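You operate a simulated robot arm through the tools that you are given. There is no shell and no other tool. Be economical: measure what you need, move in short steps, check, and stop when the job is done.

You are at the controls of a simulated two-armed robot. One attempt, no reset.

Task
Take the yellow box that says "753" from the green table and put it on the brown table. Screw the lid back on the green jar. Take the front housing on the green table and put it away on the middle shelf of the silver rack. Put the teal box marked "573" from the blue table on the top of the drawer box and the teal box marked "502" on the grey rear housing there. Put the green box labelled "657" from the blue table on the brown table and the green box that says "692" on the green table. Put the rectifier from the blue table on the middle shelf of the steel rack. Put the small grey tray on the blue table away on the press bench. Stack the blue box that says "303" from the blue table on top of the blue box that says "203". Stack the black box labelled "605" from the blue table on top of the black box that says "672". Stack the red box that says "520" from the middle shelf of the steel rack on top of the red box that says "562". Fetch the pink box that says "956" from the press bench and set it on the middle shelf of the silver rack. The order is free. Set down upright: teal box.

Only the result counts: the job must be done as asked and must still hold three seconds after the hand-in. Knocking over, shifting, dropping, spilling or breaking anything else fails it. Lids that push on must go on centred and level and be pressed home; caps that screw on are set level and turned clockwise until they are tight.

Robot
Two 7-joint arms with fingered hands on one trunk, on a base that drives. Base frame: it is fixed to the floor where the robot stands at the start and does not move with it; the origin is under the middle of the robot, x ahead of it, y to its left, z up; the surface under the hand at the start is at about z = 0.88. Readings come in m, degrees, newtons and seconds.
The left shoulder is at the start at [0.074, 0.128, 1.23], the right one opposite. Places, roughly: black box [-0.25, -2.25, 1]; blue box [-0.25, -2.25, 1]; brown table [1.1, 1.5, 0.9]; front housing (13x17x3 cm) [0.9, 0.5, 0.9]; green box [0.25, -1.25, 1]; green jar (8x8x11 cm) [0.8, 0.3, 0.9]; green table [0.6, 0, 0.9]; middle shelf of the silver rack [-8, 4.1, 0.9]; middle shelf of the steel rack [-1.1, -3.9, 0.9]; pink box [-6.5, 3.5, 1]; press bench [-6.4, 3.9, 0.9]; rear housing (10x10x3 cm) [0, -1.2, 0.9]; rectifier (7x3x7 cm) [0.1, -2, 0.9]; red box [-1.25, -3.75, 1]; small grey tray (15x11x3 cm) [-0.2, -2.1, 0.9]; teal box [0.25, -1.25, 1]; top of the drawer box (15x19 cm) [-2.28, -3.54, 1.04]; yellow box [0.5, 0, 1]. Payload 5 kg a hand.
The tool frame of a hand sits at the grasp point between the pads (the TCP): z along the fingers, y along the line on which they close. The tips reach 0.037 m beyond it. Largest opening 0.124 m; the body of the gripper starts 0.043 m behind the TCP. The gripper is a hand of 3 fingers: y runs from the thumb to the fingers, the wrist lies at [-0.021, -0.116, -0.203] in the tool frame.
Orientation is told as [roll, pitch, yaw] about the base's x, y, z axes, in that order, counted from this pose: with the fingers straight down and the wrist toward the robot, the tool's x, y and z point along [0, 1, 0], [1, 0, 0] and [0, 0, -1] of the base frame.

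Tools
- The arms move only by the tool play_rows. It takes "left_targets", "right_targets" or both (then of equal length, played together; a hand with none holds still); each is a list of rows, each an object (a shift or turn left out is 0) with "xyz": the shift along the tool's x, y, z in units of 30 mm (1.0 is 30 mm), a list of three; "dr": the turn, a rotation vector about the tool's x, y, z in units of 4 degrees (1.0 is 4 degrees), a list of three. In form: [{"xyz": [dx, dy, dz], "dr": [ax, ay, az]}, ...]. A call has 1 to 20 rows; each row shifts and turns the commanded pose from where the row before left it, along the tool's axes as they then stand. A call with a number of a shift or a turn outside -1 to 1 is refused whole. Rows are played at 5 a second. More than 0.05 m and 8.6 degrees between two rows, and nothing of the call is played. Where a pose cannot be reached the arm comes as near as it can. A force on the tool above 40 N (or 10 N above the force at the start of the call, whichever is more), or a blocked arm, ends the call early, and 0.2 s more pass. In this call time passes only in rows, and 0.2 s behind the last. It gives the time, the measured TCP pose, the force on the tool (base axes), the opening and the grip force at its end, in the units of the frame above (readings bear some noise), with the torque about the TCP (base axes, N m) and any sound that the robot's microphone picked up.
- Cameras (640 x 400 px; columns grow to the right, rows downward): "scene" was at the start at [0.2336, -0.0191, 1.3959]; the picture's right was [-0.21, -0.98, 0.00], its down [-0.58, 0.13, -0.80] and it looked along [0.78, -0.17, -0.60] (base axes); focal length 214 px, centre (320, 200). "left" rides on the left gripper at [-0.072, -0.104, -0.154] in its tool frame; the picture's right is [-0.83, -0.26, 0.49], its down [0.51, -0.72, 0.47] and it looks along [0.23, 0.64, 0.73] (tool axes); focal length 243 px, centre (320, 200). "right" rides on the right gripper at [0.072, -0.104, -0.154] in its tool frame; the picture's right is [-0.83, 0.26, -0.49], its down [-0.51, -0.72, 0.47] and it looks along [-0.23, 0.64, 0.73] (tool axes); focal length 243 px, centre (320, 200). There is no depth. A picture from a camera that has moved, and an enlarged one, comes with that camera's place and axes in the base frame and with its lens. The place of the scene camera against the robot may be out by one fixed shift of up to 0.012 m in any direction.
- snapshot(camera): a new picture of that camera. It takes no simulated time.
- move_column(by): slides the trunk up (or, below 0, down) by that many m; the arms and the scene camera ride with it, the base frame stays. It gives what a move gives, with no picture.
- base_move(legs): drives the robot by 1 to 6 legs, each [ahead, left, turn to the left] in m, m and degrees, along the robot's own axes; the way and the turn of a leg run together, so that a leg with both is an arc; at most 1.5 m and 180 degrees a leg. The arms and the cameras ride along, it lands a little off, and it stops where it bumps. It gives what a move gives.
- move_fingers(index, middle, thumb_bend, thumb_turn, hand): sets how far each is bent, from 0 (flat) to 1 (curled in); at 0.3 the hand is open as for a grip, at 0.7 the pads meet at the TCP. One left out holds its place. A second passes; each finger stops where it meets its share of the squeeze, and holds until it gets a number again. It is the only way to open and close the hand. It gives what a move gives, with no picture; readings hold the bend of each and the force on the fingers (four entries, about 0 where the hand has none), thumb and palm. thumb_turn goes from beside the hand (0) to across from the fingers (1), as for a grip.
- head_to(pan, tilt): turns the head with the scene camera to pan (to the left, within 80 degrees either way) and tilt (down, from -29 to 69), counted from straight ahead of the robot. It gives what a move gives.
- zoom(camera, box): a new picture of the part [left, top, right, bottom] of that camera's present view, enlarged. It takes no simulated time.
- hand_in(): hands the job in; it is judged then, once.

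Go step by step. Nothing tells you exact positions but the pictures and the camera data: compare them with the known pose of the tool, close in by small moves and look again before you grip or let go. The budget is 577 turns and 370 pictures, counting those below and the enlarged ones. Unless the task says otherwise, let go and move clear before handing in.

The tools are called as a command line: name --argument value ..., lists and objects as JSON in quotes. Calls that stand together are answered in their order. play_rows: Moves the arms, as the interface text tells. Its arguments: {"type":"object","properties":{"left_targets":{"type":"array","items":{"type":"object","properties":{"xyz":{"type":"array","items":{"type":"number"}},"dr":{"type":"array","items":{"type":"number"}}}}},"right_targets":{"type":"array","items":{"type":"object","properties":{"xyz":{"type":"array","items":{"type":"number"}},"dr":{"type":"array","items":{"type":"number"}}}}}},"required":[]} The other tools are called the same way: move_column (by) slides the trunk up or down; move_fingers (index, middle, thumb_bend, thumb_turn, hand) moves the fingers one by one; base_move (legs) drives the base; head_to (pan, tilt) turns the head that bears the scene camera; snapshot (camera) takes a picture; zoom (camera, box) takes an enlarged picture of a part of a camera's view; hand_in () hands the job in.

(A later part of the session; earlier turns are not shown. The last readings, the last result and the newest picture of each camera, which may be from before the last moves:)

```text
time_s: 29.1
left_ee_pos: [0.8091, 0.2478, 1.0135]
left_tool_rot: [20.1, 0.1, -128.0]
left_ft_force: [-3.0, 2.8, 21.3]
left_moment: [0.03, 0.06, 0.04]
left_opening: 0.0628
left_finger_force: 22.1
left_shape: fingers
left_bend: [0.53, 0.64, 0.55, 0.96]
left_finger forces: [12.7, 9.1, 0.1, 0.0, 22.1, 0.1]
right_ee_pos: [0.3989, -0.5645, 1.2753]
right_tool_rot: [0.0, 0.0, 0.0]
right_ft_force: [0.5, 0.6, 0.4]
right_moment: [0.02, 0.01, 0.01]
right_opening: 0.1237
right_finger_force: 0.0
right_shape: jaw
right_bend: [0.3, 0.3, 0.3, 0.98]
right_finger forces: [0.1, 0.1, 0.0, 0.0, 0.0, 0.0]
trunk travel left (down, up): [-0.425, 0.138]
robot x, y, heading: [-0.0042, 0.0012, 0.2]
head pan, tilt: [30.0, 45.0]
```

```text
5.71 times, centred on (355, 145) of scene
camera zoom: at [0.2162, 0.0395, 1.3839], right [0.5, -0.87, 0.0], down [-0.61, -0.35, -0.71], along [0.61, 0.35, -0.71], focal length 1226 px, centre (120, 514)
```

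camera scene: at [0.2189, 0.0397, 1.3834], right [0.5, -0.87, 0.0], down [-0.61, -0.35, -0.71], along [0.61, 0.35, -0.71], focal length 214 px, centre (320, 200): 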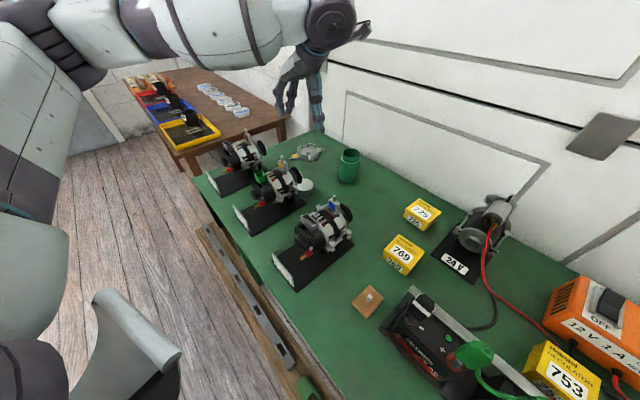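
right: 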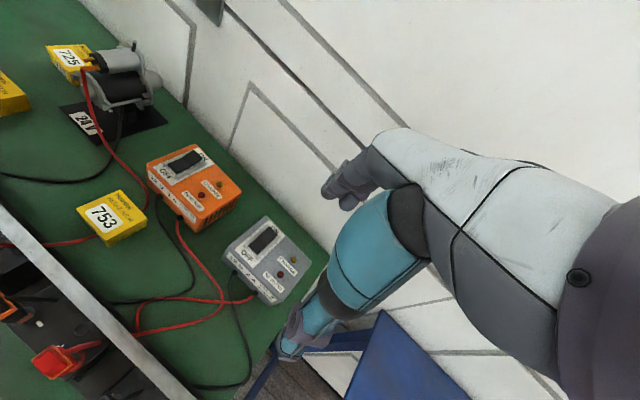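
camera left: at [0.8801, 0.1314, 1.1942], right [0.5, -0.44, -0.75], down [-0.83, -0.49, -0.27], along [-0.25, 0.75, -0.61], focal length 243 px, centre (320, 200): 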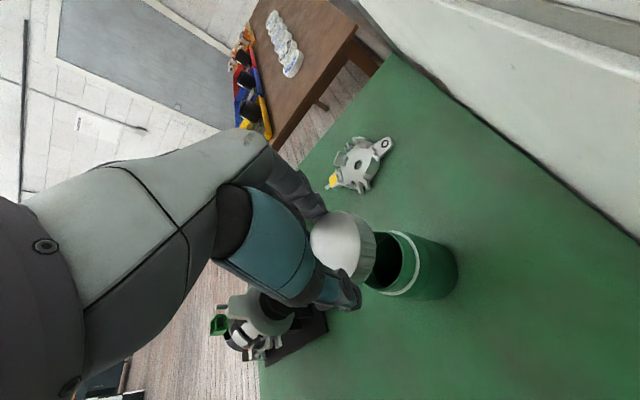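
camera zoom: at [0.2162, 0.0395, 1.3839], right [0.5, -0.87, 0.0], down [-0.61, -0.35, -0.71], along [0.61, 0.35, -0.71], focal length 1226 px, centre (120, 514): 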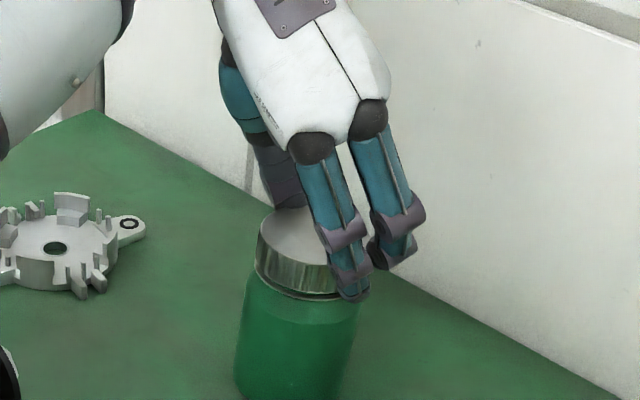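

Torque is still low. I'll release, lift clear a little and look at how the lid sits.

move_fingers --hand "left" --index 0.35 --middle 0.35 --thumb_bend 0.35

play_rows --left_targets '[{"xyz": [0.34, 0, -0.94]}, {"xyz": [0.34, 0, -0.94]}, {"xyz": [0.34, 0, -0.94]}]'

zoom --camera "scene" --box '[310, 110, 400, 180]'

snapshot --camera "left"

```text
time_s: 30.1
left_ee_pos: [0.8112, 0.2493, 1.0121]
left_tool_rot: [19.9, 0.0, -128.0]
left_ft_force: [0.1, 0.1, 0.0]
left_moment: [0.0, 0.03, -0.05]
left_opening: 0.1135
left_finger_force: 0.1
left_shape: fingers
left_bend: [0.35, 0.35, 0.35, 0.97]
left_finger forces: [0.0, 0.0, 0.1, 0.1, 0.0, 0.0]
right_ee_pos: [0.4008, -0.5644, 1.2748]
right_tool_rot: [0.0, 0.0, 0.1]
right_ft_force: [1.4, -0.1, -0.4]
right_moment: [-0.02, 0.01, 0.0]
right_opening: 0.1234
right_finger_force: 0.0
right_shape: jaw
right_bend: [0.3, 0.3, 0.3, 0.98]
right_finger forces: [0.0, 0.1, 0.0, 0.0, 0.0, 0.1]
trunk travel left (down, up): [-0.425, 0.138]
robot x, y, heading: [-0.0013, -0.0025, -0.1]
head pan, tilt: [30.0, 45.0]
```

```text
time_s: 30.9
left_ee_pos: [0.807, 0.2569, 1.1044]
left_tool_rot: [20.2, 0.0, -127.7]
left_ft_force: [0.2, -0.2, 0.5]
left_moment: [0.0, 0.03, -0.02]
left_opening: 0.1136
left_finger_force: 0.1
left_shape: fingers
left_bend: [0.35, 0.35, 0.35, 0.97]
left_finger forces: [0.0, 0.1, 0.0, 0.1, 0.1, 0.0]
right_ee_pos: [0.3988, -0.5579, 1.2781]
right_tool_rot: [-0.2, -0.2, 0.1]
right_ft_force: [-0.8, -0.4, 0.3]
right_moment: [-0.02, 0.0, -0.01]
right_opening: 0.1236
right_finger_force: 0.0
right_shape: jaw
right_bend: [0.3, 0.3, 0.3, 0.98]
right_finger forces: [0.0, 0.0, 0.0, 0.0, 0.0, 0.0]
trunk travel left (down, up): [-0.425, 0.138]
robot x, y, heading: [-0.0016, 0.0044, 0.6]
head pan, tilt: [30.0, 45.0]
```

```text
5.71 times, centred on (355, 145) of scene
camera zoom: at [0.214, 0.0471, 1.3842], right [0.5, -0.86, 0.01], down [-0.61, -0.36, -0.71], along [0.61, 0.35, -0.71], focal length 1226 px, centre (120, 514)
```

zoom: 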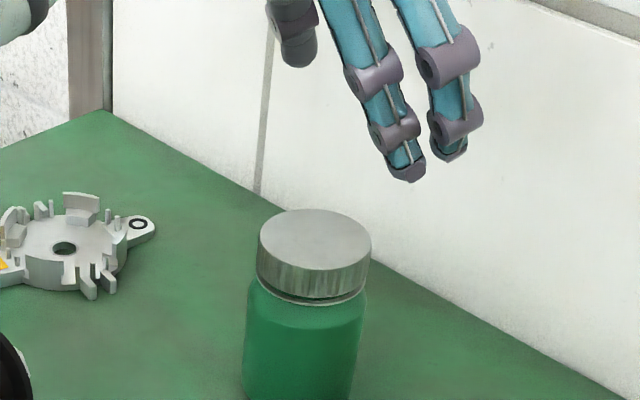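

```text
338 pictures are left
camera left: at [0.7755, 0.4132, 1.223], right [-0.32, 0.58, -0.75], down [0.95, 0.18, -0.27], along [-0.02, -0.8, -0.61], focal length 243 px, centre (320, 200)
```

left: 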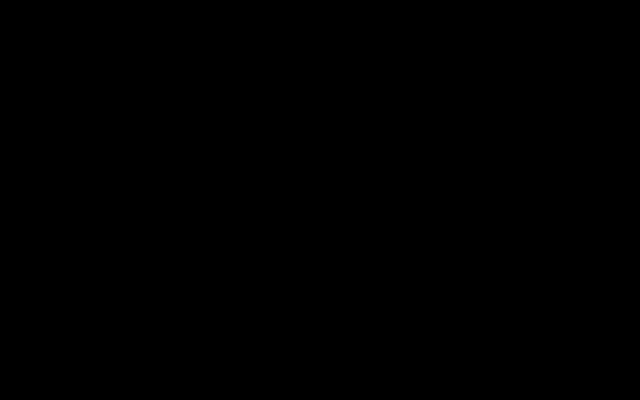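

The lid sits level but not fully home. I'll turn the hand back (counter‑clockwise, open and clear) for another bite.

play_rows --left_targets '[{"dr": [0.34, 0, -0.94]}, {"dr": [0.34, 0, -0.94]}, {"dr": [0.34, 0, -0.94]}, {"dr": [0.34, 0, -0.94]}, {"dr": [0.34, 0, -0.94]}, {"dr": [0.34, 0, -0.94]}, {"dr": [0.34, 0, -0.94]}, {"dr": [0.34, 0, -0.94]}, {"dr": [0.34, 0, -0.94]}, {"dr": [0.34, 0, -0.94]}, {"dr": [0.34, 0, -0.94]}, {"dr": [0.34, 0, -0.94]}, {"dr": [0.34, 0, -0.94]}, {"dr": [0.34, 0, -0.94]}, {"dr": [0.34, 0, -0.94]}, {"dr": [0.34, 0, -0.94]}, {"dr": [0.34, 0, -0.94]}, {"dr": [0.34, 0, -0.94]}, {"dr": [0.34, 0, -0.94]}, {"dr": [0.34, 0, -0.94]}]'

play_rows --left_targets '[{"dr": [0.34, 0, -0.94]}, {"dr": [0.34, 0, -0.94]}, {"dr": [0.34, 0, -0.94]}, {"dr": [0.34, 0, -0.94]}, {"dr": [0.34, 0, -0.94]}, {"dr": [0.34, 0, -0.94]}, {"dr": [0.34, 0, -0.94]}, {"dr": [0.34, 0, -0.94]}, {"dr": [0.34, 0, -0.94]}, {"dr": [0.34, 0, -0.94]}, {"dr": [0.34, 0, -0.94]}, {"dr": [0.34, 0, -0.94]}, {"dr": [0.34, 0, -0.94]}, {"dr": [0.34, 0, -0.94]}, {"dr": [0.34, 0, -0.94]}, {"dr": [0.34, 0, -0.94]}, {"dr": [0.34, 0, -0.94]}, {"dr": [0.34, 0, -0.94]}, {"dr": [0.34, 0, -0.94]}, {"dr": [0.34, 0, -0.94]}]'

play_rows --left_targets '[{"dr": [0.34, 0, -0.94]}, {"dr": [0.34, 0, -0.94]}, {"dr": [0.34, 0, -0.94]}, {"dr": [0.34, 0, -0.94]}, {"dr": [0.34, 0, -0.94]}, {"dr": [0.34, 0, -0.94]}, {"dr": [0.34, 0, -0.94]}, {"dr": [0.34, 0, -0.94]}, {"dr": [0.34, 0, -0.94]}, {"dr": [0.34, 0, -0.94]}, {"dr": [0, -1, 0]}, {"dr": [0, -1, 0]}, {"dr": [0, -1, 0]}, {"dr": [0, -1, 0]}, {"dr": [0, -1, 0]}]'

snapshot --camera "left"

zoom --camera "scene" --box '[310, 110, 400, 180]'

```text
time_s: 35.1
left_ee_pos: [0.8115, 0.2498, 1.1009]
left_tool_rot: [19.9, 0.1, -47.9]
left_ft_force: [-0.1, 0.1, -0.4]
left_moment: [-0.02, 0.02, 0.01]
left_opening: 0.1136
left_finger_force: 0.0
left_shape: fingers
left_bend: [0.35, 0.35, 0.35, 0.98]
left_finger forces: [0.0, 0.0, 0.0, 0.0, 0.0, 0.0]
right_ee_pos: [0.4016, -0.5657, 1.2743]
right_tool_rot: [0.0, 0.0, 0.0]
right_ft_force: [0.1, -0.1, 0.2]
right_moment: [0.01, 0.0, 0.02]
right_opening: 0.1233
right_finger_force: 0.0
right_shape: jaw
right_bend: [0.3, 0.3, 0.3, 0.98]
right_finger forces: [0.1, 0.0, 0.0, 0.1, 0.0, 0.0]
trunk travel left (down, up): [-0.425, 0.138]
robot x, y, heading: [0.0017, -0.0003, 0.3]
head pan, tilt: [30.0, 45.0]
```

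```text
time_s: 39.3
left_ee_pos: [0.8114, 0.2495, 1.0997]
left_tool_rot: [19.9, 0.0, 32.1]
left_ft_force: [1.4, -0.3, -0.2]
left_moment: [0.01, 0.0, -0.04]
left_opening: 0.1138
left_finger_force: 0.0
left_shape: fingers
left_bend: [0.35, 0.35, 0.35, 0.97]
left_finger forces: [0.0, 0.0, 0.0, 0.0, 0.1, 0.0]
right_ee_pos: [0.4037, -0.5648, 1.2741]
right_tool_rot: [0.0, 0.0, 0.0]
right_ft_force: [-0.6, -0.3, -0.5]
right_moment: [0.01, 0.02, 0.0]
right_opening: 0.1235
right_finger_force: 0.1
right_shape: jaw
right_bend: [0.3, 0.3, 0.3, 0.98]
right_finger forces: [0.1, 0.1, 0.0, 0.0, 0.1, 0.0]
trunk travel left (down, up): [-0.425, 0.138]
robot x, y, heading: [0.0002, 0.0023, -0.2]
head pan, tilt: [30.0, 45.0]
```

```text
time_s: 42.5
left_ee_pos: [0.8119, 0.2498, 1.101]
left_tool_rot: [-0.2, 0.1, 72.0]
left_ft_force: [0.0, 0.1, 0.8]
left_moment: [-0.02, 0.0, 0.0]
left_opening: 0.1137
left_finger_force: 0.1
left_shape: fingers
left_bend: [0.35, 0.35, 0.35, 0.97]
left_finger forces: [0.0, 0.0, 0.0, 0.0, 0.0, 0.0]
right_ee_pos: [0.4017, -0.5642, 1.275]
right_tool_rot: [0.0, 0.0, 0.1]
right_ft_force: [0.0, 0.6, 0.5]
right_moment: [-0.03, -0.03, 0.01]
right_opening: 0.1238
right_finger_force: 0.1
right_shape: jaw
right_bend: [0.3, 0.3, 0.3, 0.98]
right_finger forces: [0.0, 0.0, 0.1, 0.0, 0.1, 0.0]
trunk travel left (down, up): [-0.425, 0.138]
robot x, y, heading: [0.0019, 0.0016, -0.3]
head pan, tilt: [30.0, 45.0]
```

```text
337 pictures are left
camera left: at [0.8476, 0.1284, 1.2554], right [0.71, -0.51, -0.49], down [-0.7, -0.53, -0.47], along [-0.02, 0.68, -0.73], focal length 243 px, centre (320, 200)
```

left: 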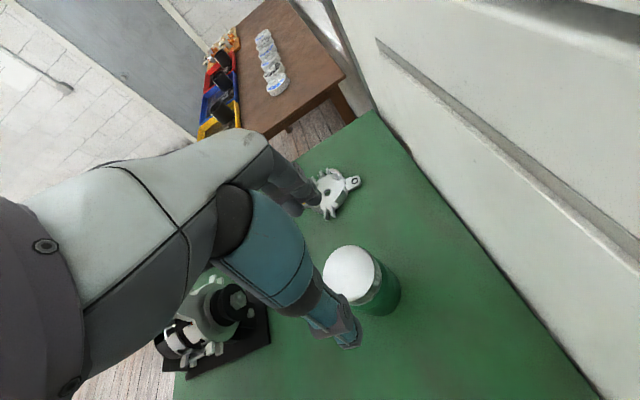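

```text
5.71 times, centred on (355, 145) of scene
camera zoom: at [0.2186, 0.0411, 1.3834], right [0.5, -0.87, 0.0], down [-0.61, -0.35, -0.71], along [0.61, 0.35, -0.71], focal length 1226 px, centre (120, 514)
```

zoom: 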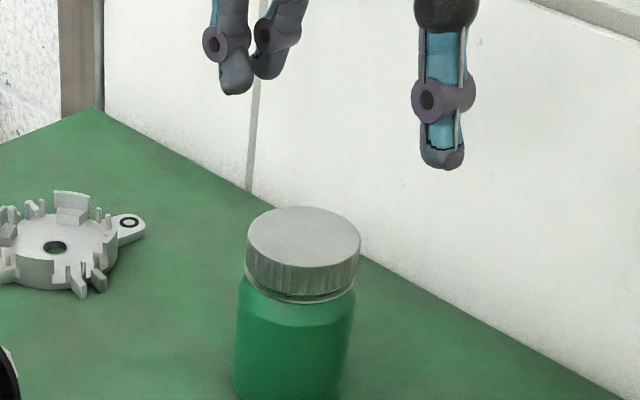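

Lid centre is at about (0.805, 0.2545). I'll turn further counter‑clockwise for range, centre and descend upright onto the lid.

play_rows --left_targets '[{"xyz": [0.27, 0.07, 0]}, {"dr": [0, 0, -1]}, {"dr": [0, 0, -1]}, {"dr": [0, 0, -1]}, {"dr": [0, 0, -1]}, {"dr": [0, 0, -1]}, {"dr": [0, 0, -1]}, {"dr": [0, 0, -1]}, {"dr": [0, 0, -1]}, {"dr": [0, 0, -1]}, {"dr": [0, 0, -1]}, {"xyz": [0, 0, 1]}]'

snapshot --camera "left"

zoom --camera "scene" --box '[310, 110, 400, 180]'

```text
time_s: 45.1
left_ee_pos: [0.806, 0.2549, 1.0711]
left_tool_rot: [0.0, 0.1, 112.0]
left_ft_force: [0.8, 0.1, -0.3]
left_moment: [-0.04, -0.01, -0.03]
left_opening: 0.1141
left_finger_force: 0.2
left_shape: fingers
left_bend: [0.35, 0.35, 0.35, 0.97]
left_finger forces: [0.0, 0.0, 0.0, 0.1, 0.0, 0.0]
right_ee_pos: [0.4039, -0.5639, 1.2727]
right_tool_rot: [-0.1, 0.1, -0.1]
right_ft_force: [0.5, -0.1, 0.4]
right_moment: [-0.01, 0.03, 0.03]
right_opening: 0.1239
right_finger_force: 0.1
right_shape: jaw
right_bend: [0.3, 0.3, 0.3, 0.98]
right_finger forces: [0.0, 0.0, 0.1, 0.0, 0.0, 0.0]
trunk travel left (down, up): [-0.425, 0.138]
robot x, y, heading: [-0.0005, 0.0006, 0.1]
head pan, tilt: [30.0, 45.0]
```

```text
335 pictures are left
camera left: at [0.912, 0.1851, 1.2244], right [0.87, 0.07, -0.49], down [-0.2, -0.86, -0.47], along [-0.45, 0.51, -0.73], focal length 243 px, centre (320, 200)
```

left: 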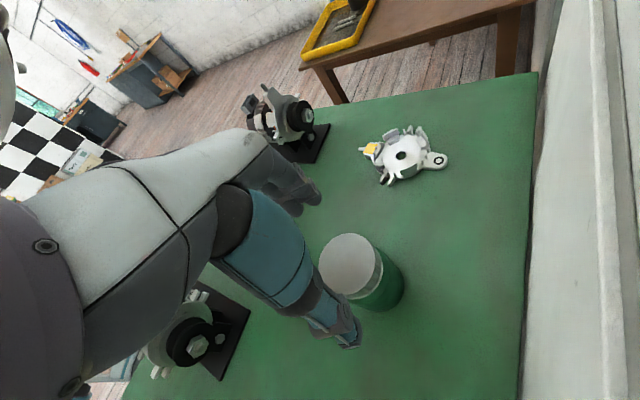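

```text
5.71 times, centred on (355, 145) of scene
camera zoom: at [0.2205, 0.0412, 1.383], right [0.5, -0.87, 0.0], down [-0.61, -0.35, -0.71], along [0.61, 0.35, -0.71], focal length 1226 px, centre (120, 514)
```

zoom: 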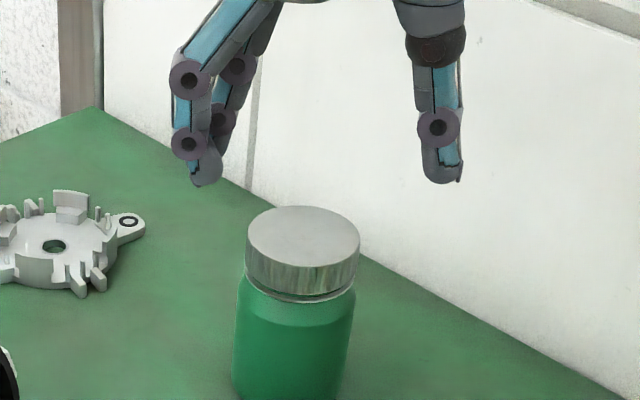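

play_rows --left_targets '[{"xyz": [0, 0.03, 1]}, {"xyz": [0, 0, 1]}, {"xyz": [0, 0, 0.1]}]'

move_fingers --hand "left" --index 0.75 --middle 0.75 --thumb_bend 0.75

zoom --camera "scene" --box '[310, 110, 400, 180]'

```text
time_s: 45.9
left_ee_pos: [0.8028, 0.2542, 1.0083]
left_tool_rot: [-0.1, 0.0, 112.0]
left_ft_force: [-0.3, -0.2, -0.5]
left_moment: [-0.02, 0.01, -0.03]
left_opening: 0.1138
left_finger_force: 0.1
left_shape: fingers
left_bend: [0.35, 0.35, 0.35, 0.97]
left_finger forces: [0.0, 0.1, 0.0, 0.0, 0.0, 0.0]
right_ee_pos: [0.4007, -0.5673, 1.274]
right_tool_rot: [0.0, -0.1, 0.1]
right_ft_force: [-1.1, -0.4, 0.5]
right_moment: [-0.01, 0.0, -0.01]
right_opening: 0.1238
right_finger_force: 0.0
right_shape: jaw
right_bend: [0.3, 0.3, 0.3, 0.98]
right_finger forces: [0.0, 0.1, 0.0, 0.0, 0.0, 0.1]
trunk travel left (down, up): [-0.425, 0.138]
robot x, y, heading: [-0.0016, -0.0002, 0.0]
head pan, tilt: [30.0, 45.0]
```

```text
time_s: 46.9
left_ee_pos: [0.803, 0.2546, 1.0075]
left_tool_rot: [-0.1, 0.2, 112.0]
left_ft_force: [-1.5, 1.4, 0.2]
left_moment: [0.12, 0.07, -0.02]
left_opening: 0.0653
left_finger_force: 23.3
left_shape: fingers
left_bend: [0.53, 0.59, 0.53, 0.96]
left_finger forces: [12.3, 10.6, 0.0, 0.0, 23.4, 0.1]
right_ee_pos: [0.4022, -0.565, 1.2739]
right_tool_rot: [0.0, 0.1, 0.0]
right_ft_force: [-1.3, 0.4, 0.1]
right_moment: [-0.03, 0.0, -0.03]
right_opening: 0.1236
right_finger_force: 0.0
right_shape: jaw
right_bend: [0.3, 0.3, 0.3, 0.98]
right_finger forces: [0.0, 0.0, 0.0, 0.0, 0.1, 0.1]
trunk travel left (down, up): [-0.425, 0.138]
robot x, y, heading: [0.0041, 0.0029, -0.0]
head pan, tilt: [30.0, 45.0]
```

```text
5.71 times, centred on (355, 145) of scene
camera zoom: at [0.2187, 0.0405, 1.3834], right [0.5, -0.87, 0.0], down [-0.61, -0.35, -0.71], along [0.61, 0.35, -0.71], focal length 1226 px, centre (120, 514)
```

zoom: 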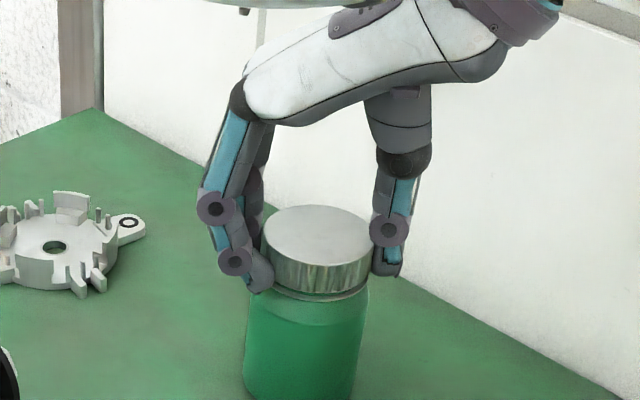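

play_rows --left_targets '[{"xyz": [0, 0, 0.08], "dr": [0, 0, 1]}, {"xyz": [0, 0.012, 0], "dr": [0, 0, 1]}, {"xyz": [0, 0.012, 0], "dr": [0, 0, 1]}, {"xyz": [0, 0.012, 0], "dr": [0, 0, 1]}, {"xyz": [0, 0.012, 0], "dr": [0, 0, 1]}, {"xyz": [0, 0.012, 0], "dr": [0, 0, 1]}, {"xyz": [0, 0.012, 0], "dr": [0, 0, 1]}, {"xyz": [0, 0.012, 0], "dr": [0, 0, 1]}, {"xyz": [0, 0.012, 0], "dr": [0, 0, 1]}, {"xyz": [0, 0.012, 0], "dr": [0, 0, 1]}, {"xyz": [0, 0.012, 0], "dr": [0, 0, 1]}, {"xyz": [0, 0.012, 0], "dr": [0, 0, 1]}, {"xyz": [0, 0.012, 0], "dr": [0, 0, 1]}, {"xyz": [0, 0.012, 0], "dr": [0, 0, 1]}, {"xyz": [0, 0.012, 0], "dr": [0, 0, 1]}, {"xyz": [0, 0.012, 0], "dr": [0, 0, 1]}, {"xyz": [0, 0.012, 0], "dr": [0, 0, 1]}, {"xyz": [0, 0.012, 0], "dr": [0, 0, 1]}, {"xyz": [0, 0.012, 0], "dr": [0, 0, 1]}, {"xyz": [0, 0.012, 0], "dr": [0, 0, 1]}]'

zoom --camera "scene" --box '[310, 110, 400, 180]'

```text
time_s: 51.1
left_ee_pos: [0.8056, 0.2603, 1.0059]
left_tool_rot: [0.0, -0.1, 31.9]
left_ft_force: [1.0, -4.1, 8.4]
left_moment: [-0.27, 0.05, 0.03]
left_opening: 0.0653
left_finger_force: 23.1
left_shape: fingers
left_bend: [0.53, 0.6, 0.53, 0.95]
left_finger forces: [12.3, 8.9, 0.1, 0.1, 24.1, 0.0]
right_ee_pos: [0.4012, -0.5651, 1.2739]
right_tool_rot: [0.0, -0.1, 0.1]
right_ft_force: [-0.3, -0.4, -0.1]
right_moment: [0.01, -0.04, 0.01]
right_opening: 0.1238
right_finger_force: 0.0
right_shape: jaw
right_bend: [0.3, 0.3, 0.3, 0.98]
right_finger forces: [0.0, 0.0, 0.1, 0.0, 0.0, 0.0]
trunk travel left (down, up): [-0.425, 0.138]
robot x, y, heading: [-0.0002, 0.0023, -0.0]
head pan, tilt: [30.0, 45.0]
```

```text
5.71 times, centred on (355, 145) of scene
camera zoom: at [0.2179, 0.0398, 1.3836], right [0.5, -0.87, 0.0], down [-0.61, -0.35, -0.71], along [0.61, 0.35, -0.71], focal length 1226 px, centre (120, 514)
```

zoom: 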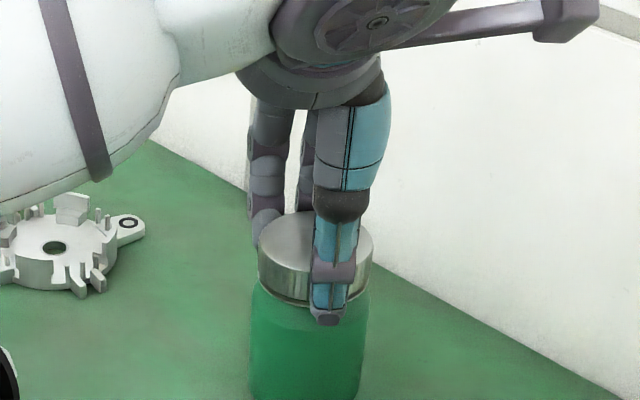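

Closing in on the ring; continuing to turn.

play_rows --left_targets '[{"xyz": [0, 0.012, 0.03], "dr": [0, 0, 1]}, {"xyz": [0, 0.012, 0], "dr": [0, 0, 1]}, {"xyz": [0, 0.012, 0], "dr": [0, 0, 1]}, {"xyz": [0, 0.012, 0], "dr": [0, 0, 1]}, {"xyz": [0, 0.012, 0], "dr": [0, 0, 1]}, {"xyz": [0, 0.012, 0], "dr": [0, 0, 1]}, {"xyz": [0, 0.012, 0], "dr": [0, 0, 1]}, {"xyz": [0, 0.012, 0], "dr": [0, 0, 1]}, {"xyz": [0, 0.012, 0], "dr": [0, 0, 1]}, {"xyz": [0, 0.012, 0], "dr": [0, 0, 1]}, {"xyz": [0, 0.012, 0], "dr": [0, 0, 1]}, {"xyz": [0, 0.012, 0], "dr": [0, 0, 1]}, {"xyz": [0, 0.012, 0], "dr": [0, 0, 1]}, {"xyz": [0, 0.012, 0], "dr": [0, 0, 1]}, {"xyz": [0, 0.012, 0], "dr": [0, 0, 1]}, {"xyz": [0, 0.012, 0], "dr": [0, 0, 1]}, {"xyz": [0, 0.012, 0], "dr": [0, 0, 1]}, {"xyz": [0, 0.012, 0], "dr": [0, 0, 1]}, {"xyz": [0, 0.012, 0], "dr": [0, 0, 1]}, {"xyz": [0, 0.012, 0], "dr": [0, 0, 1]}]'

zoom --camera "scene" --box '[310, 110, 400, 180]'

```text
time_s: 55.3
left_ee_pos: [0.8141, 0.2591, 1.0059]
left_tool_rot: [0.0, 0.0, -48.1]
left_ft_force: [0.3, 0.4, 5.0]
left_moment: [0.04, 0.09, 0.11]
left_opening: 0.0651
left_finger_force: 23.1
left_shape: fingers
left_bend: [0.53, 0.6, 0.53, 0.95]
left_finger forces: [11.8, 10.5, 0.0, 0.1, 23.9, 0.1]
right_ee_pos: [0.4033, -0.5661, 1.2738]
right_tool_rot: [0.0, 0.0, 0.0]
right_ft_force: [-0.1, -0.8, 0.8]
right_moment: [-0.04, -0.01, 0.04]
right_opening: 0.1237
right_finger_force: 0.1
right_shape: jaw
right_bend: [0.3, 0.3, 0.3, 0.98]
right_finger forces: [0.1, 0.0, 0.0, 0.1, 0.0, 0.0]
trunk travel left (down, up): [-0.425, 0.138]
robot x, y, heading: [0.0039, -0.0009, 0.2]
head pan, tilt: [30.0, 45.0]
```

```text
5.71 times, centred on (355, 145) of scene
camera zoom: at [0.2184, 0.04, 1.3835], right [0.5, -0.87, 0.0], down [-0.61, -0.35, -0.71], along [0.61, 0.35, -0.71], focal length 1226 px, centre (120, 514)
```

zoom: 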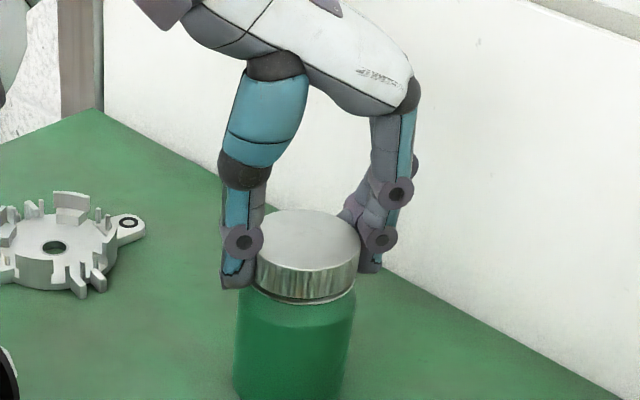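

play_rows --left_targets '[{"xyz": [0, 0.012, 0.05], "dr": [0, 0, 1]}, {"xyz": [0, 0.012, 0], "dr": [0, 0, 1]}, {"xyz": [0, 0.012, 0], "dr": [0, 0, 1]}, {"xyz": [0, 0.012, 0], "dr": [0, 0, 1]}, {"xyz": [0, 0.012, 0], "dr": [0, 0, 1]}, {"xyz": [0, 0.012, 0], "dr": [0, 0, 1]}, {"xyz": [0, 0.012, 0], "dr": [0, 0, 1]}, {"xyz": [0, 0.012, 0], "dr": [0, 0, 1]}, {"xyz": [0, 0.012, 0], "dr": [0, 0, 1]}, {"xyz": [0, 0.012, 0], "dr": [0, 0, 1]}, {"xyz": [0, 0.012, 0], "dr": [0, 0, 1]}, {"xyz": [0, 0.012, 0], "dr": [0, 0, 1]}, {"xyz": [0, 0.012, 0], "dr": [0, 0, 1]}, {"xyz": [0, 0.012, 0], "dr": [0, 0, 1]}, {"xyz": [0, 0.012, 0], "dr": [0, 0, 1]}]'

zoom --camera "scene" --box '[310, 110, 400, 180]'

```text
time_s: 58.5
left_ee_pos: [0.8043, 0.2721, 1.0062]
left_tool_rot: [0.5, -0.2, -107.4]
left_ft_force: [0.6, -0.4, -1.6]
left_moment: [-0.05, -0.03, 0.0]
left_opening: 0.065
left_finger_force: 23.2
left_shape: fingers
left_bend: [0.53, 0.6, 0.53, 0.95]
left_finger forces: [11.7, 11.9, 0.0, 0.0, 23.3, 0.1]
right_ee_pos: [0.393, -0.5504, 1.2828]
right_tool_rot: [-0.5, -0.4, 0.2]
right_ft_force: [-0.3, 0.0, 0.0]
right_moment: [0.03, 0.02, 0.02]
right_opening: 0.1239
right_finger_force: 0.0
right_shape: jaw
right_bend: [0.3, 0.3, 0.3, 0.98]
right_finger forces: [0.0, 0.0, 0.0, 0.0, 0.1, 0.0]
trunk travel left (down, up): [-0.425, 0.138]
robot x, y, heading: [-0.002, -0.0022, 0.4]
head pan, tilt: [30.0, 45.0]
```

```text
5.71 times, centred on (355, 145) of scene
camera zoom: at [0.2063, 0.0544, 1.3845], right [0.5, -0.86, 0.01], down [-0.6, -0.36, -0.71], along [0.62, 0.35, -0.7], focal length 1226 px, centre (120, 514)
```

zoom: 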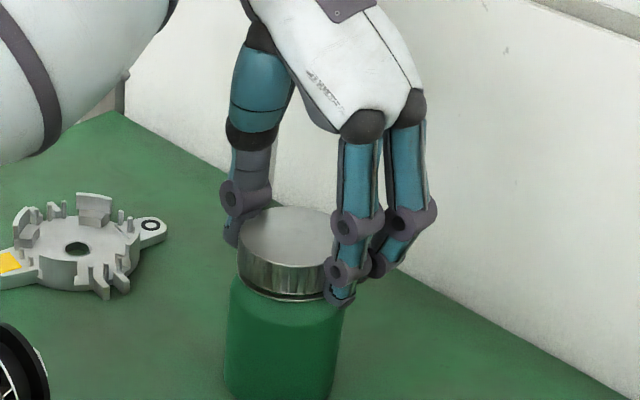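

The arm bumps its own body near yaw −100°, so I release, lift and go back for another bite.

move_fingers --hand "left" --index 0.33 --middle 0.33 --thumb_bend 0.33

play_rows --left_targets '[{"xyz": [0, 0, -1]}, {"xyz": [0, 0, -1]}, {"dr": [0, 0, -1]}, {"dr": [0, 0, -1]}, {"dr": [0, 0, -1]}, {"dr": [0, 0, -1]}, {"dr": [0, 0, -1]}, {"dr": [0, 0, -1]}, {"dr": [0, 0, -1]}, {"dr": [0, 0, -1]}, {"dr": [0, 0, -1]}, {"dr": [0, 0, -1]}]'

zoom --camera "scene" --box '[310, 110, 400, 180]'

```text
time_s: 59.5
left_ee_pos: [0.804, 0.2738, 1.0069]
left_tool_rot: [0.6, -0.3, -107.3]
left_ft_force: [0.3, 0.2, -0.7]
left_moment: [0.01, -0.01, 0.0]
left_opening: 0.119
left_finger_force: 0.1
left_shape: fingers
left_bend: [0.33, 0.33, 0.33, 0.97]
left_finger forces: [0.1, 0.0, 0.0, 0.0, 0.1, 0.0]
right_ee_pos: [0.3948, -0.5504, 1.2829]
right_tool_rot: [-0.7, -0.6, 0.4]
right_ft_force: [-0.6, 0.1, -0.6]
right_moment: [-0.01, 0.0, -0.01]
right_opening: 0.1237
right_finger_force: 0.2
right_shape: jaw
right_bend: [0.3, 0.3, 0.3, 0.98]
right_finger forces: [0.0, 0.0, 0.0, 0.0, 0.0, 0.1]
trunk travel left (down, up): [-0.425, 0.138]
robot x, y, heading: [0.0018, 0.0006, -0.0]
head pan, tilt: [30.0, 45.0]
```

```text
time_s: 62.1
left_ee_pos: [0.8105, 0.2519, 1.0733]
left_tool_rot: [0.7, -0.1, -67.8]
left_ft_force: [0.2, -0.1, -0.1]
left_moment: [-0.02, -0.01, -0.01]
left_opening: 0.1197
left_finger_force: 0.1
left_shape: fingers
left_bend: [0.33, 0.33, 0.33, 0.98]
left_finger forces: [0.0, 0.0, 0.1, 0.0, 0.0, 0.1]
right_ee_pos: [0.3952, -0.5691, 1.2748]
right_tool_rot: [0.2, -0.4, 0.0]
right_ft_force: [-0.4, 0.1, -0.2]
right_moment: [0.02, 0.01, 0.0]
right_opening: 0.1238
right_finger_force: 0.0
right_shape: jaw
right_bend: [0.3, 0.3, 0.3, 0.98]
right_finger forces: [0.0, 0.1, 0.0, 0.0, 0.1, 0.0]
trunk travel left (down, up): [-0.425, 0.138]
robot x, y, heading: [-0.0019, 0.0021, 0.2]
head pan, tilt: [30.0, 45.0]
```

```text
5.71 times, centred on (355, 145) of scene
camera zoom: at [0.2106, 0.036, 1.3849], right [0.5, -0.87, 0.0], down [-0.61, -0.35, -0.71], along [0.62, 0.36, -0.7], focal length 1226 px, centre (120, 514)
```

zoom: 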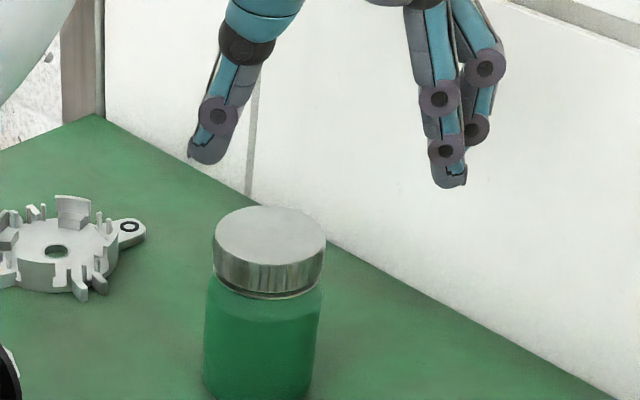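

The lid still needs more turns. Going back to yaw ≈ 112°.

play_rows --left_targets '[{"dr": [0, 0, -1]}, {"dr": [0, 0, -1]}, {"dr": [0, 0, -1]}, {"dr": [0, 0, -1]}, {"dr": [0, 0, -1]}, {"dr": [0, 0, -1]}, {"dr": [0, 0, -1]}, {"dr": [0, 0, -1]}, {"dr": [0, 0, -1]}, {"dr": [0, 0, -1]}, {"dr": [0, 0, -1]}, {"dr": [0, 0, -1]}, {"dr": [0, 0, -1]}, {"dr": [0, 0, -1]}, {"dr": [0, 0, -1]}, {"dr": [0, 0, -1]}, {"dr": [0, 0, -1]}, {"dr": [0, 0, -1]}, {"dr": [0, 0, -1]}, {"dr": [0, 0, -1]}]'

play_rows --left_targets '[{"dr": [0, 0, -1]}, {"dr": [0, 0, -1]}, {"dr": [0, 0, -1]}, {"dr": [0, 0, -1]}, {"dr": [0, 0, -1]}, {"dr": [0, 0, -1]}, {"dr": [0, 0, -1]}, {"dr": [0, 0, -1]}, {"dr": [0, 0, -1]}, {"dr": [0, 0, -1]}, {"dr": [0, 0, -1]}, {"dr": [0, 0, -1]}, {"dr": [0, 0, -1]}, {"dr": [0, 0, -1]}, {"dr": [0, 0, -1]}, {"dr": [0, 0, -1]}, {"dr": [0, 0, -1]}, {"dr": [0, 0, -1]}, {"dr": [0, 0, -1]}, {"dr": [0, 0, -1]}]'

play_rows --left_targets '[{"dr": [0, 0, -1]}, {"dr": [0, 0, -1]}, {"dr": [0, 0, -1]}, {"dr": [0, 0, -1]}, {"dr": [0, 0, -1]}]'

snapshot --camera "left"

zoom --camera "scene" --box '[310, 110, 400, 180]'

```text
time_s: 66.5
left_ee_pos: [0.7935, 0.2971, 1.0819]
left_tool_rot: [0.2, -1.8, 15.1]
left_ft_force: [-0.1, 0.6, -0.9]
left_moment: [-0.02, 0.06, 0.01]
left_opening: 0.1198
left_finger_force: 0.1
left_shape: fingers
left_bend: [0.33, 0.33, 0.33, 0.98]
left_finger forces: [0.0, 0.1, 0.0, 0.1, 0.0, 0.1]
right_ee_pos: [0.4012, -0.5552, 1.2756]
right_tool_rot: [0.1, -0.5, 1.5]
right_ft_force: [1.0, -1.3, -0.7]
right_moment: [0.09, 0.14, 0.01]
right_opening: 0.1239
right_finger_force: 0.1
right_shape: jaw
right_bend: [0.3, 0.3, 0.3, 0.98]
right_finger forces: [0.0, 0.0, 0.0, 0.0, 0.1, 0.0]
trunk travel left (down, up): [-0.425, 0.138]
robot x, y, heading: [-0.0006, 0.0051, 1.5]
head pan, tilt: [30.0, 45.0]
stopped in row 20 (left hand): the arm was blocked; the commanded pose is now the measured one
```

```text
time_s: 70.7
left_ee_pos: [0.811, 0.282, 1.0727]
left_tool_rot: [-0.8, -0.6, 94.1]
left_ft_force: [-0.1, 0.4, -0.4]
left_moment: [-0.02, -0.03, 0.01]
left_opening: 0.1198
left_finger_force: 0.1
left_shape: fingers
left_bend: [0.33, 0.33, 0.33, 0.97]
left_finger forces: [0.0, 0.0, 0.0, 0.0, 0.1, 0.1]
right_ee_pos: [0.4099, -0.5589, 1.2737]
right_tool_rot: [0.0, 0.0, 0.8]
right_ft_force: [-0.1, 0.2, -0.4]
right_moment: [0.04, 0.01, -0.02]
right_opening: 0.1238
right_finger_force: 0.2
right_shape: jaw
right_bend: [0.3, 0.3, 0.3, 0.98]
right_finger forces: [0.1, 0.0, 0.0, 0.1, 0.1, 0.0]
trunk travel left (down, up): [-0.425, 0.138]
robot x, y, heading: [-0.0016, 0.0023, 0.9]
head pan, tilt: [30.0, 45.0]
```

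```text
time_s: 71.9
left_ee_pos: [0.8111, 0.2825, 1.0725]
left_tool_rot: [-0.9, -0.1, 114.0]
left_ft_force: [0.0, -0.2, 0.4]
left_moment: [-0.02, -0.01, 0.01]
left_opening: 0.1198
left_finger_force: 0.0
left_shape: fingers
left_bend: [0.33, 0.33, 0.33, 0.97]
left_finger forces: [0.0, 0.0, 0.1, 0.0, 0.0, 0.1]
right_ee_pos: [0.4097, -0.559, 1.2735]
right_tool_rot: [0.0, 0.0, 0.8]
right_ft_force: [0.1, 0.2, 0.7]
right_moment: [0.01, -0.04, 0.04]
right_opening: 0.1239
right_finger_force: 0.1
right_shape: jaw
right_bend: [0.3, 0.3, 0.3, 0.98]
right_finger forces: [0.0, 0.0, 0.1, 0.0, 0.0, 0.0]
trunk travel left (down, up): [-0.425, 0.138]
robot x, y, heading: [-0.0008, 0.0023, 0.6]
head pan, tilt: [30.0, 45.0]
```

```text
328 pictures are left
camera left: at [0.9181, 0.2153, 1.2267], right [0.87, 0.1, -0.48], down [-0.16, -0.86, -0.48], along [-0.46, 0.5, -0.73], focal length 243 px, centre (320, 200)
```

left: 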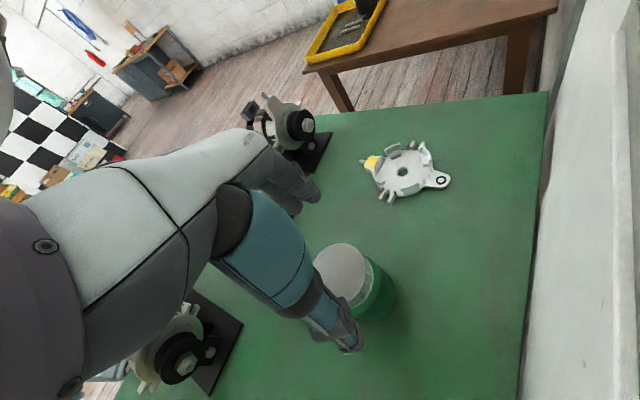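

```text
5.71 times, centred on (355, 145) of scene
camera zoom: at [0.2178, 0.0438, 1.3834], right [0.51, -0.86, 0.0], down [-0.61, -0.36, -0.71], along [0.61, 0.36, -0.71], focal length 1226 px, centre (120, 514)
```

zoom: 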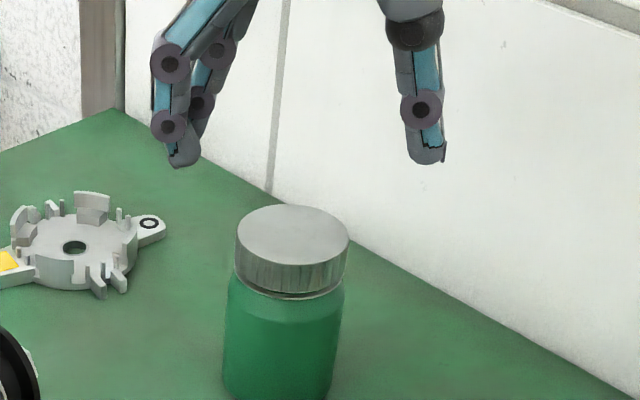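

Lid now at (0.8055, 0.2755). Centring, descending and gripping again.

play_rows --left_targets '[{"xyz": [0.26, -0.14, 0]}, {"xyz": [0, 0, 1]}, {"xyz": [0, 0, 1]}, {"xyz": [0, 0, 0.28]}]'

move_fingers --hand "left" --index 0.8 --middle 0.8 --thumb_bend 0.8

play_rows --left_targets '[{"xyz": [0, 0, 0.1], "dr": [0, 0, 1]}, {"xyz": [0, 0.012, 0], "dr": [0, 0, 1]}, {"xyz": [0, 0.012, 0], "dr": [0, 0, 1]}, {"xyz": [0, 0.012, 0], "dr": [0, 0, 1]}, {"xyz": [0, 0.012, 0], "dr": [0, 0, 1]}, {"xyz": [0, 0.012, 0], "dr": [0, 0, 1]}, {"xyz": [0, 0.012, 0], "dr": [0, 0, 1]}, {"xyz": [0, 0.012, 0], "dr": [0, 0, 1]}, {"xyz": [0, 0.012, 0], "dr": [0, 0, 1]}, {"xyz": [0, 0.012, 0], "dr": [0, 0, 1]}, {"xyz": [0, 0.012, 0], "dr": [0, 0, 1]}, {"xyz": [0, 0.012, 0], "dr": [0, 0, 1]}, {"xyz": [0, 0.012, 0], "dr": [0, 0, 1]}, {"xyz": [0, 0.012, 0], "dr": [0, 0, 1]}, {"xyz": [0, 0.012, 0], "dr": [0, 0, 1]}, {"xyz": [0, 0.012, 0], "dr": [0, 0, 1]}, {"xyz": [0, 0.012, 0], "dr": [0, 0, 1]}, {"xyz": [0, 0.012, 0], "dr": [0, 0, 1]}, {"xyz": [0, 0.012, 0], "dr": [0, 0, 1]}, {"xyz": [0, 0.012, 0], "dr": [0, 0, 1]}]'

zoom --camera "scene" --box '[310, 110, 400, 180]'

```text
time_s: 72.9
left_ee_pos: [0.8067, 0.2775, 1.0063]
left_tool_rot: [-0.8, -0.1, 114.0]
left_ft_force: [0.0, 0.5, 0.7]
left_moment: [-0.02, -0.01, 0.02]
left_opening: 0.1198
left_finger_force: 0.1
left_shape: fingers
left_bend: [0.33, 0.33, 0.33, 0.97]
left_finger forces: [0.1, 0.0, 0.1, 0.0, 0.0, 0.0]
right_ee_pos: [0.4092, -0.5581, 1.2735]
right_tool_rot: [0.0, 0.1, 0.8]
right_ft_force: [-0.3, 0.2, 0.1]
right_moment: [0.0, 0.01, 0.03]
right_opening: 0.1243
right_finger_force: 0.0
right_shape: jaw
right_bend: [0.3, 0.3, 0.3, 0.98]
right_finger forces: [0.0, 0.0, 0.0, 0.0, 0.1, 0.1]
trunk travel left (down, up): [-0.425, 0.138]
robot x, y, heading: [0.0007, -0.0014, 0.8]
head pan, tilt: [30.0, 45.0]
```

```text
time_s: 73.9
left_ee_pos: [0.8063, 0.2765, 1.0048]
left_tool_rot: [-0.9, 0.0, 113.8]
left_ft_force: [-0.3, 0.9, -0.2]
left_moment: [0.05, 0.04, -0.04]
left_opening: 0.0617
left_finger_force: 23.5
left_shape: fingers
left_bend: [0.56, 0.57, 0.53, 0.96]
left_finger forces: [11.7, 12.3, 0.0, 0.0, 23.3, 0.0]
right_ee_pos: [0.4096, -0.5591, 1.274]
right_tool_rot: [0.0, -0.1, 0.9]
right_ft_force: [1.2, -0.1, -0.5]
right_moment: [-0.02, -0.01, 0.03]
right_opening: 0.1239
right_finger_force: 0.0
right_shape: jaw
right_bend: [0.3, 0.3, 0.3, 0.98]
right_finger forces: [0.1, 0.1, 0.0, 0.1, 0.0, 0.1]
trunk travel left (down, up): [-0.425, 0.138]
robot x, y, heading: [-0.0006, -0.0001, 0.8]
head pan, tilt: [30.0, 45.0]
```

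```text
time_s: 78.1
left_ee_pos: [0.8083, 0.2837, 1.0021]
left_tool_rot: [0.0, -0.9, 33.9]
left_ft_force: [-0.8, -2.1, 9.6]
left_moment: [-0.27, 0.29, 0.13]
left_opening: 0.0609
left_finger_force: 23.0
left_shape: fingers
left_bend: [0.56, 0.58, 0.53, 0.94]
left_finger forces: [10.9, 10.6, 0.0, 0.0, 24.9, 0.0]
right_ee_pos: [0.4087, -0.5595, 1.2737]
right_tool_rot: [0.1, -0.1, 0.8]
right_ft_force: [-0.2, -0.9, -0.2]
right_moment: [-0.02, -0.01, 0.0]
right_opening: 0.1238
right_finger_force: 0.0
right_shape: jaw
right_bend: [0.3, 0.3, 0.3, 0.98]
right_finger forces: [0.0, 0.0, 0.1, 0.1, 0.1, 0.0]
trunk travel left (down, up): [-0.425, 0.138]
robot x, y, heading: [-0.0016, 0.0005, 0.8]
head pan, tilt: [30.0, 45.0]
```

```text
5.71 times, centred on (355, 145) of scene
camera zoom: at [0.2162, 0.0434, 1.3836], right [0.51, -0.86, 0.0], down [-0.61, -0.36, -0.71], along [0.61, 0.36, -0.71], focal length 1226 px, centre (120, 514)
```

zoom: 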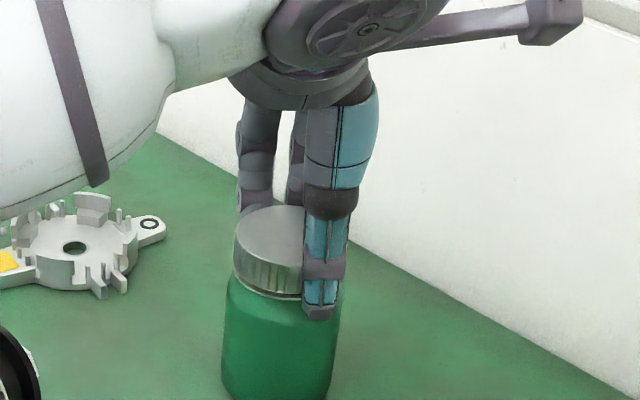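

Better centred now; torque 0.13. Continuing.

play_rows --left_targets '[{"dr": [0, 0, 1]}, {"dr": [0, 0, 1]}, {"dr": [0, 0, 1]}, {"dr": [0, 0, 1]}, {"dr": [0, 0, 1]}, {"dr": [0, 0, 1]}, {"dr": [0, 0, 1]}, {"dr": [0, 0, 1]}, {"dr": [0, 0, 1]}, {"dr": [0, 0, 1]}, {"dr": [0, 0, 1]}, {"dr": [0, 0, 1]}, {"dr": [0, 0, 1]}, {"dr": [0, 0, 1]}, {"dr": [0, 0, 1]}, {"dr": [0, 0, 1]}, {"dr": [0, 0, 1]}, {"dr": [0, 0, 1]}, {"dr": [0, 0, 1]}, {"dr": [0, 0, 1]}]'

play_rows --left_targets '[{"dr": [0, 0, 1]}, {"dr": [0, 0, 1]}, {"dr": [0, 0, 1]}, {"dr": [0, 0, 1]}, {"dr": [0, 0, 1]}, {"dr": [0, 0, 1]}, {"dr": [0, 0, 1]}, {"dr": [0, 0, 1]}, {"dr": [0, 0, 1]}]'

zoom --camera "scene" --box '[310, 110, 400, 180]'

zoom --camera "left" --box '[260, 180, 480, 320]'

```text
time_s: 82.3
left_ee_pos: [0.8074, 0.283, 1.0015]
left_tool_rot: [0.9, -0.3, -46.1]
left_ft_force: [0.1, -1.1, 11.2]
left_moment: [0.02, 0.08, 0.14]
left_opening: 0.0607
left_finger_force: 23.9
left_shape: fingers
left_bend: [0.56, 0.58, 0.53, 0.94]
left_finger forces: [11.1, 11.9, 0.1, 0.1, 24.3, 0.0]
right_ee_pos: [0.4089, -0.5584, 1.2737]
right_tool_rot: [0.0, 0.0, 0.9]
right_ft_force: [-0.9, -1.0, 0.1]
right_moment: [-0.01, -0.02, 0.02]
right_opening: 0.1239
right_finger_force: 0.0
right_shape: jaw
right_bend: [0.3, 0.3, 0.3, 0.98]
right_finger forces: [0.1, 0.1, 0.0, 0.0, 0.1, 0.1]
trunk travel left (down, up): [-0.425, 0.138]
robot x, y, heading: [-0.0025, 0.0038, 1.0]
head pan, tilt: [30.0, 45.0]
```

```text
time_s: 84.3
left_ee_pos: [0.8086, 0.2832, 1.0015]
left_tool_rot: [0.8, 0.3, -82.1]
left_ft_force: [0.5, -1.1, 7.6]
left_moment: [-0.2, -0.06, 0.0]
left_opening: 0.0604
left_finger_force: 24.8
left_shape: fingers
left_bend: [0.56, 0.58, 0.53, 0.95]
left_finger forces: [10.8, 13.4, 0.0, 0.0, 24.6, 0.0]
right_ee_pos: [0.4093, -0.5597, 1.2739]
right_tool_rot: [0.0, 0.0, 0.7]
right_ft_force: [0.1, 0.1, -0.7]
right_moment: [0.0, 0.01, 0.02]
right_opening: 0.1238
right_finger_force: 0.1
right_shape: jaw
right_bend: [0.3, 0.3, 0.3, 0.98]
right_finger forces: [0.0, 0.0, 0.1, 0.0, 0.1, 0.0]
trunk travel left (down, up): [-0.425, 0.138]
robot x, y, heading: [0.0012, 0.0044, 1.0]
head pan, tilt: [30.0, 45.0]
```

```text
5.71 times, centred on (355, 145) of scene
camera zoom: at [0.2173, 0.0435, 1.3835], right [0.51, -0.86, 0.0], down [-0.61, -0.36, -0.71], along [0.61, 0.36, -0.71], focal length 1226 px, centre (120, 514)
```

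zoom: 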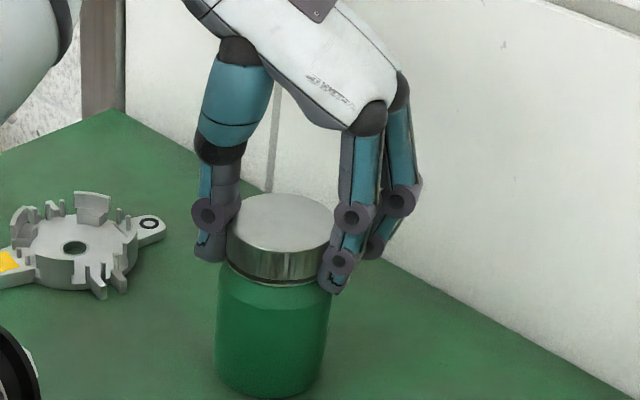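

```text
2.86 times, centred on (370, 250) of left
camera zoom: at [0.7204, 0.3746, 1.1552], right [-0.85, 0.15, -0.5], down [0.41, 0.79, -0.46], along [0.33, -0.6, -0.73], focal length 693 px, centre (177, 57)
```

zoom: 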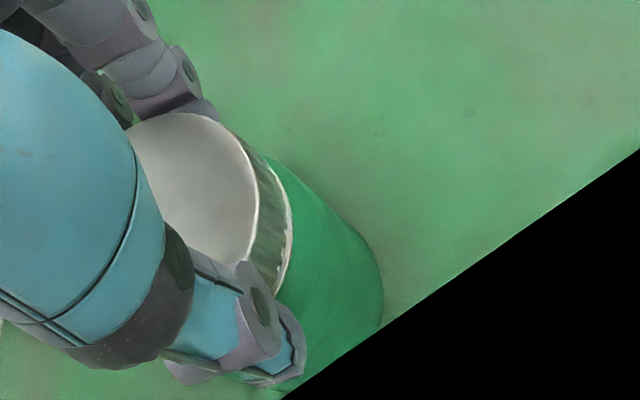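

Torque has risen to about 0.14 N·m at lower press force, suggesting the thread is at its stop. I'll press down harder and turn a little more to confirm.

play_rows --left_targets '[{"xyz": [0, 0, 0.2]}, {"dr": [0, 0, 1]}, {"dr": [0, 0, 1]}]'

zoom --camera "scene" --box '[310, 110, 400, 180]'

```text
time_s: 85.1
left_ee_pos: [0.8065, 0.2802, 0.9998]
left_tool_rot: [1.0, 0.4, -90.1]
left_ft_force: [3.6, 0.1, 30.2]
left_moment: [0.36, -0.12, 0.17]
left_opening: 0.0591
left_finger_force: 26.1
left_shape: fingers
left_bend: [0.57, 0.58, 0.54, 0.94]
left_finger forces: [9.0, 12.6, 0.1, 0.0, 31.4, 0.0]
right_ee_pos: [0.4059, -0.5593, 1.2743]
right_tool_rot: [0.0, -0.2, 0.8]
right_ft_force: [0.0, -0.1, 0.0]
right_moment: [0.02, 0.0, 0.01]
right_opening: 0.1239
right_finger_force: 0.0
right_shape: jaw
right_bend: [0.3, 0.3, 0.3, 0.98]
right_finger forces: [0.0, 0.0, 0.0, 0.0, 0.0, 0.1]
trunk travel left (down, up): [-0.425, 0.138]
robot x, y, heading: [-0.0018, -0.0005, 0.6]
head pan, tilt: [30.0, 45.0]
```

```text
5.71 times, centred on (355, 145) of scene
camera zoom: at [0.2143, 0.0426, 1.3841], right [0.51, -0.86, 0.0], down [-0.61, -0.36, -0.71], along [0.61, 0.36, -0.71], focal length 1226 px, centre (120, 514)
```

zoom: 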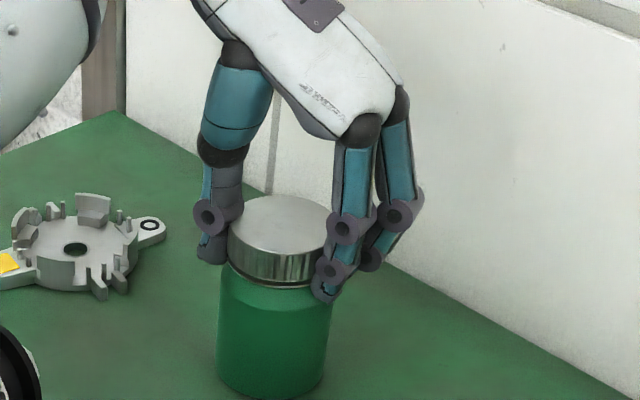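

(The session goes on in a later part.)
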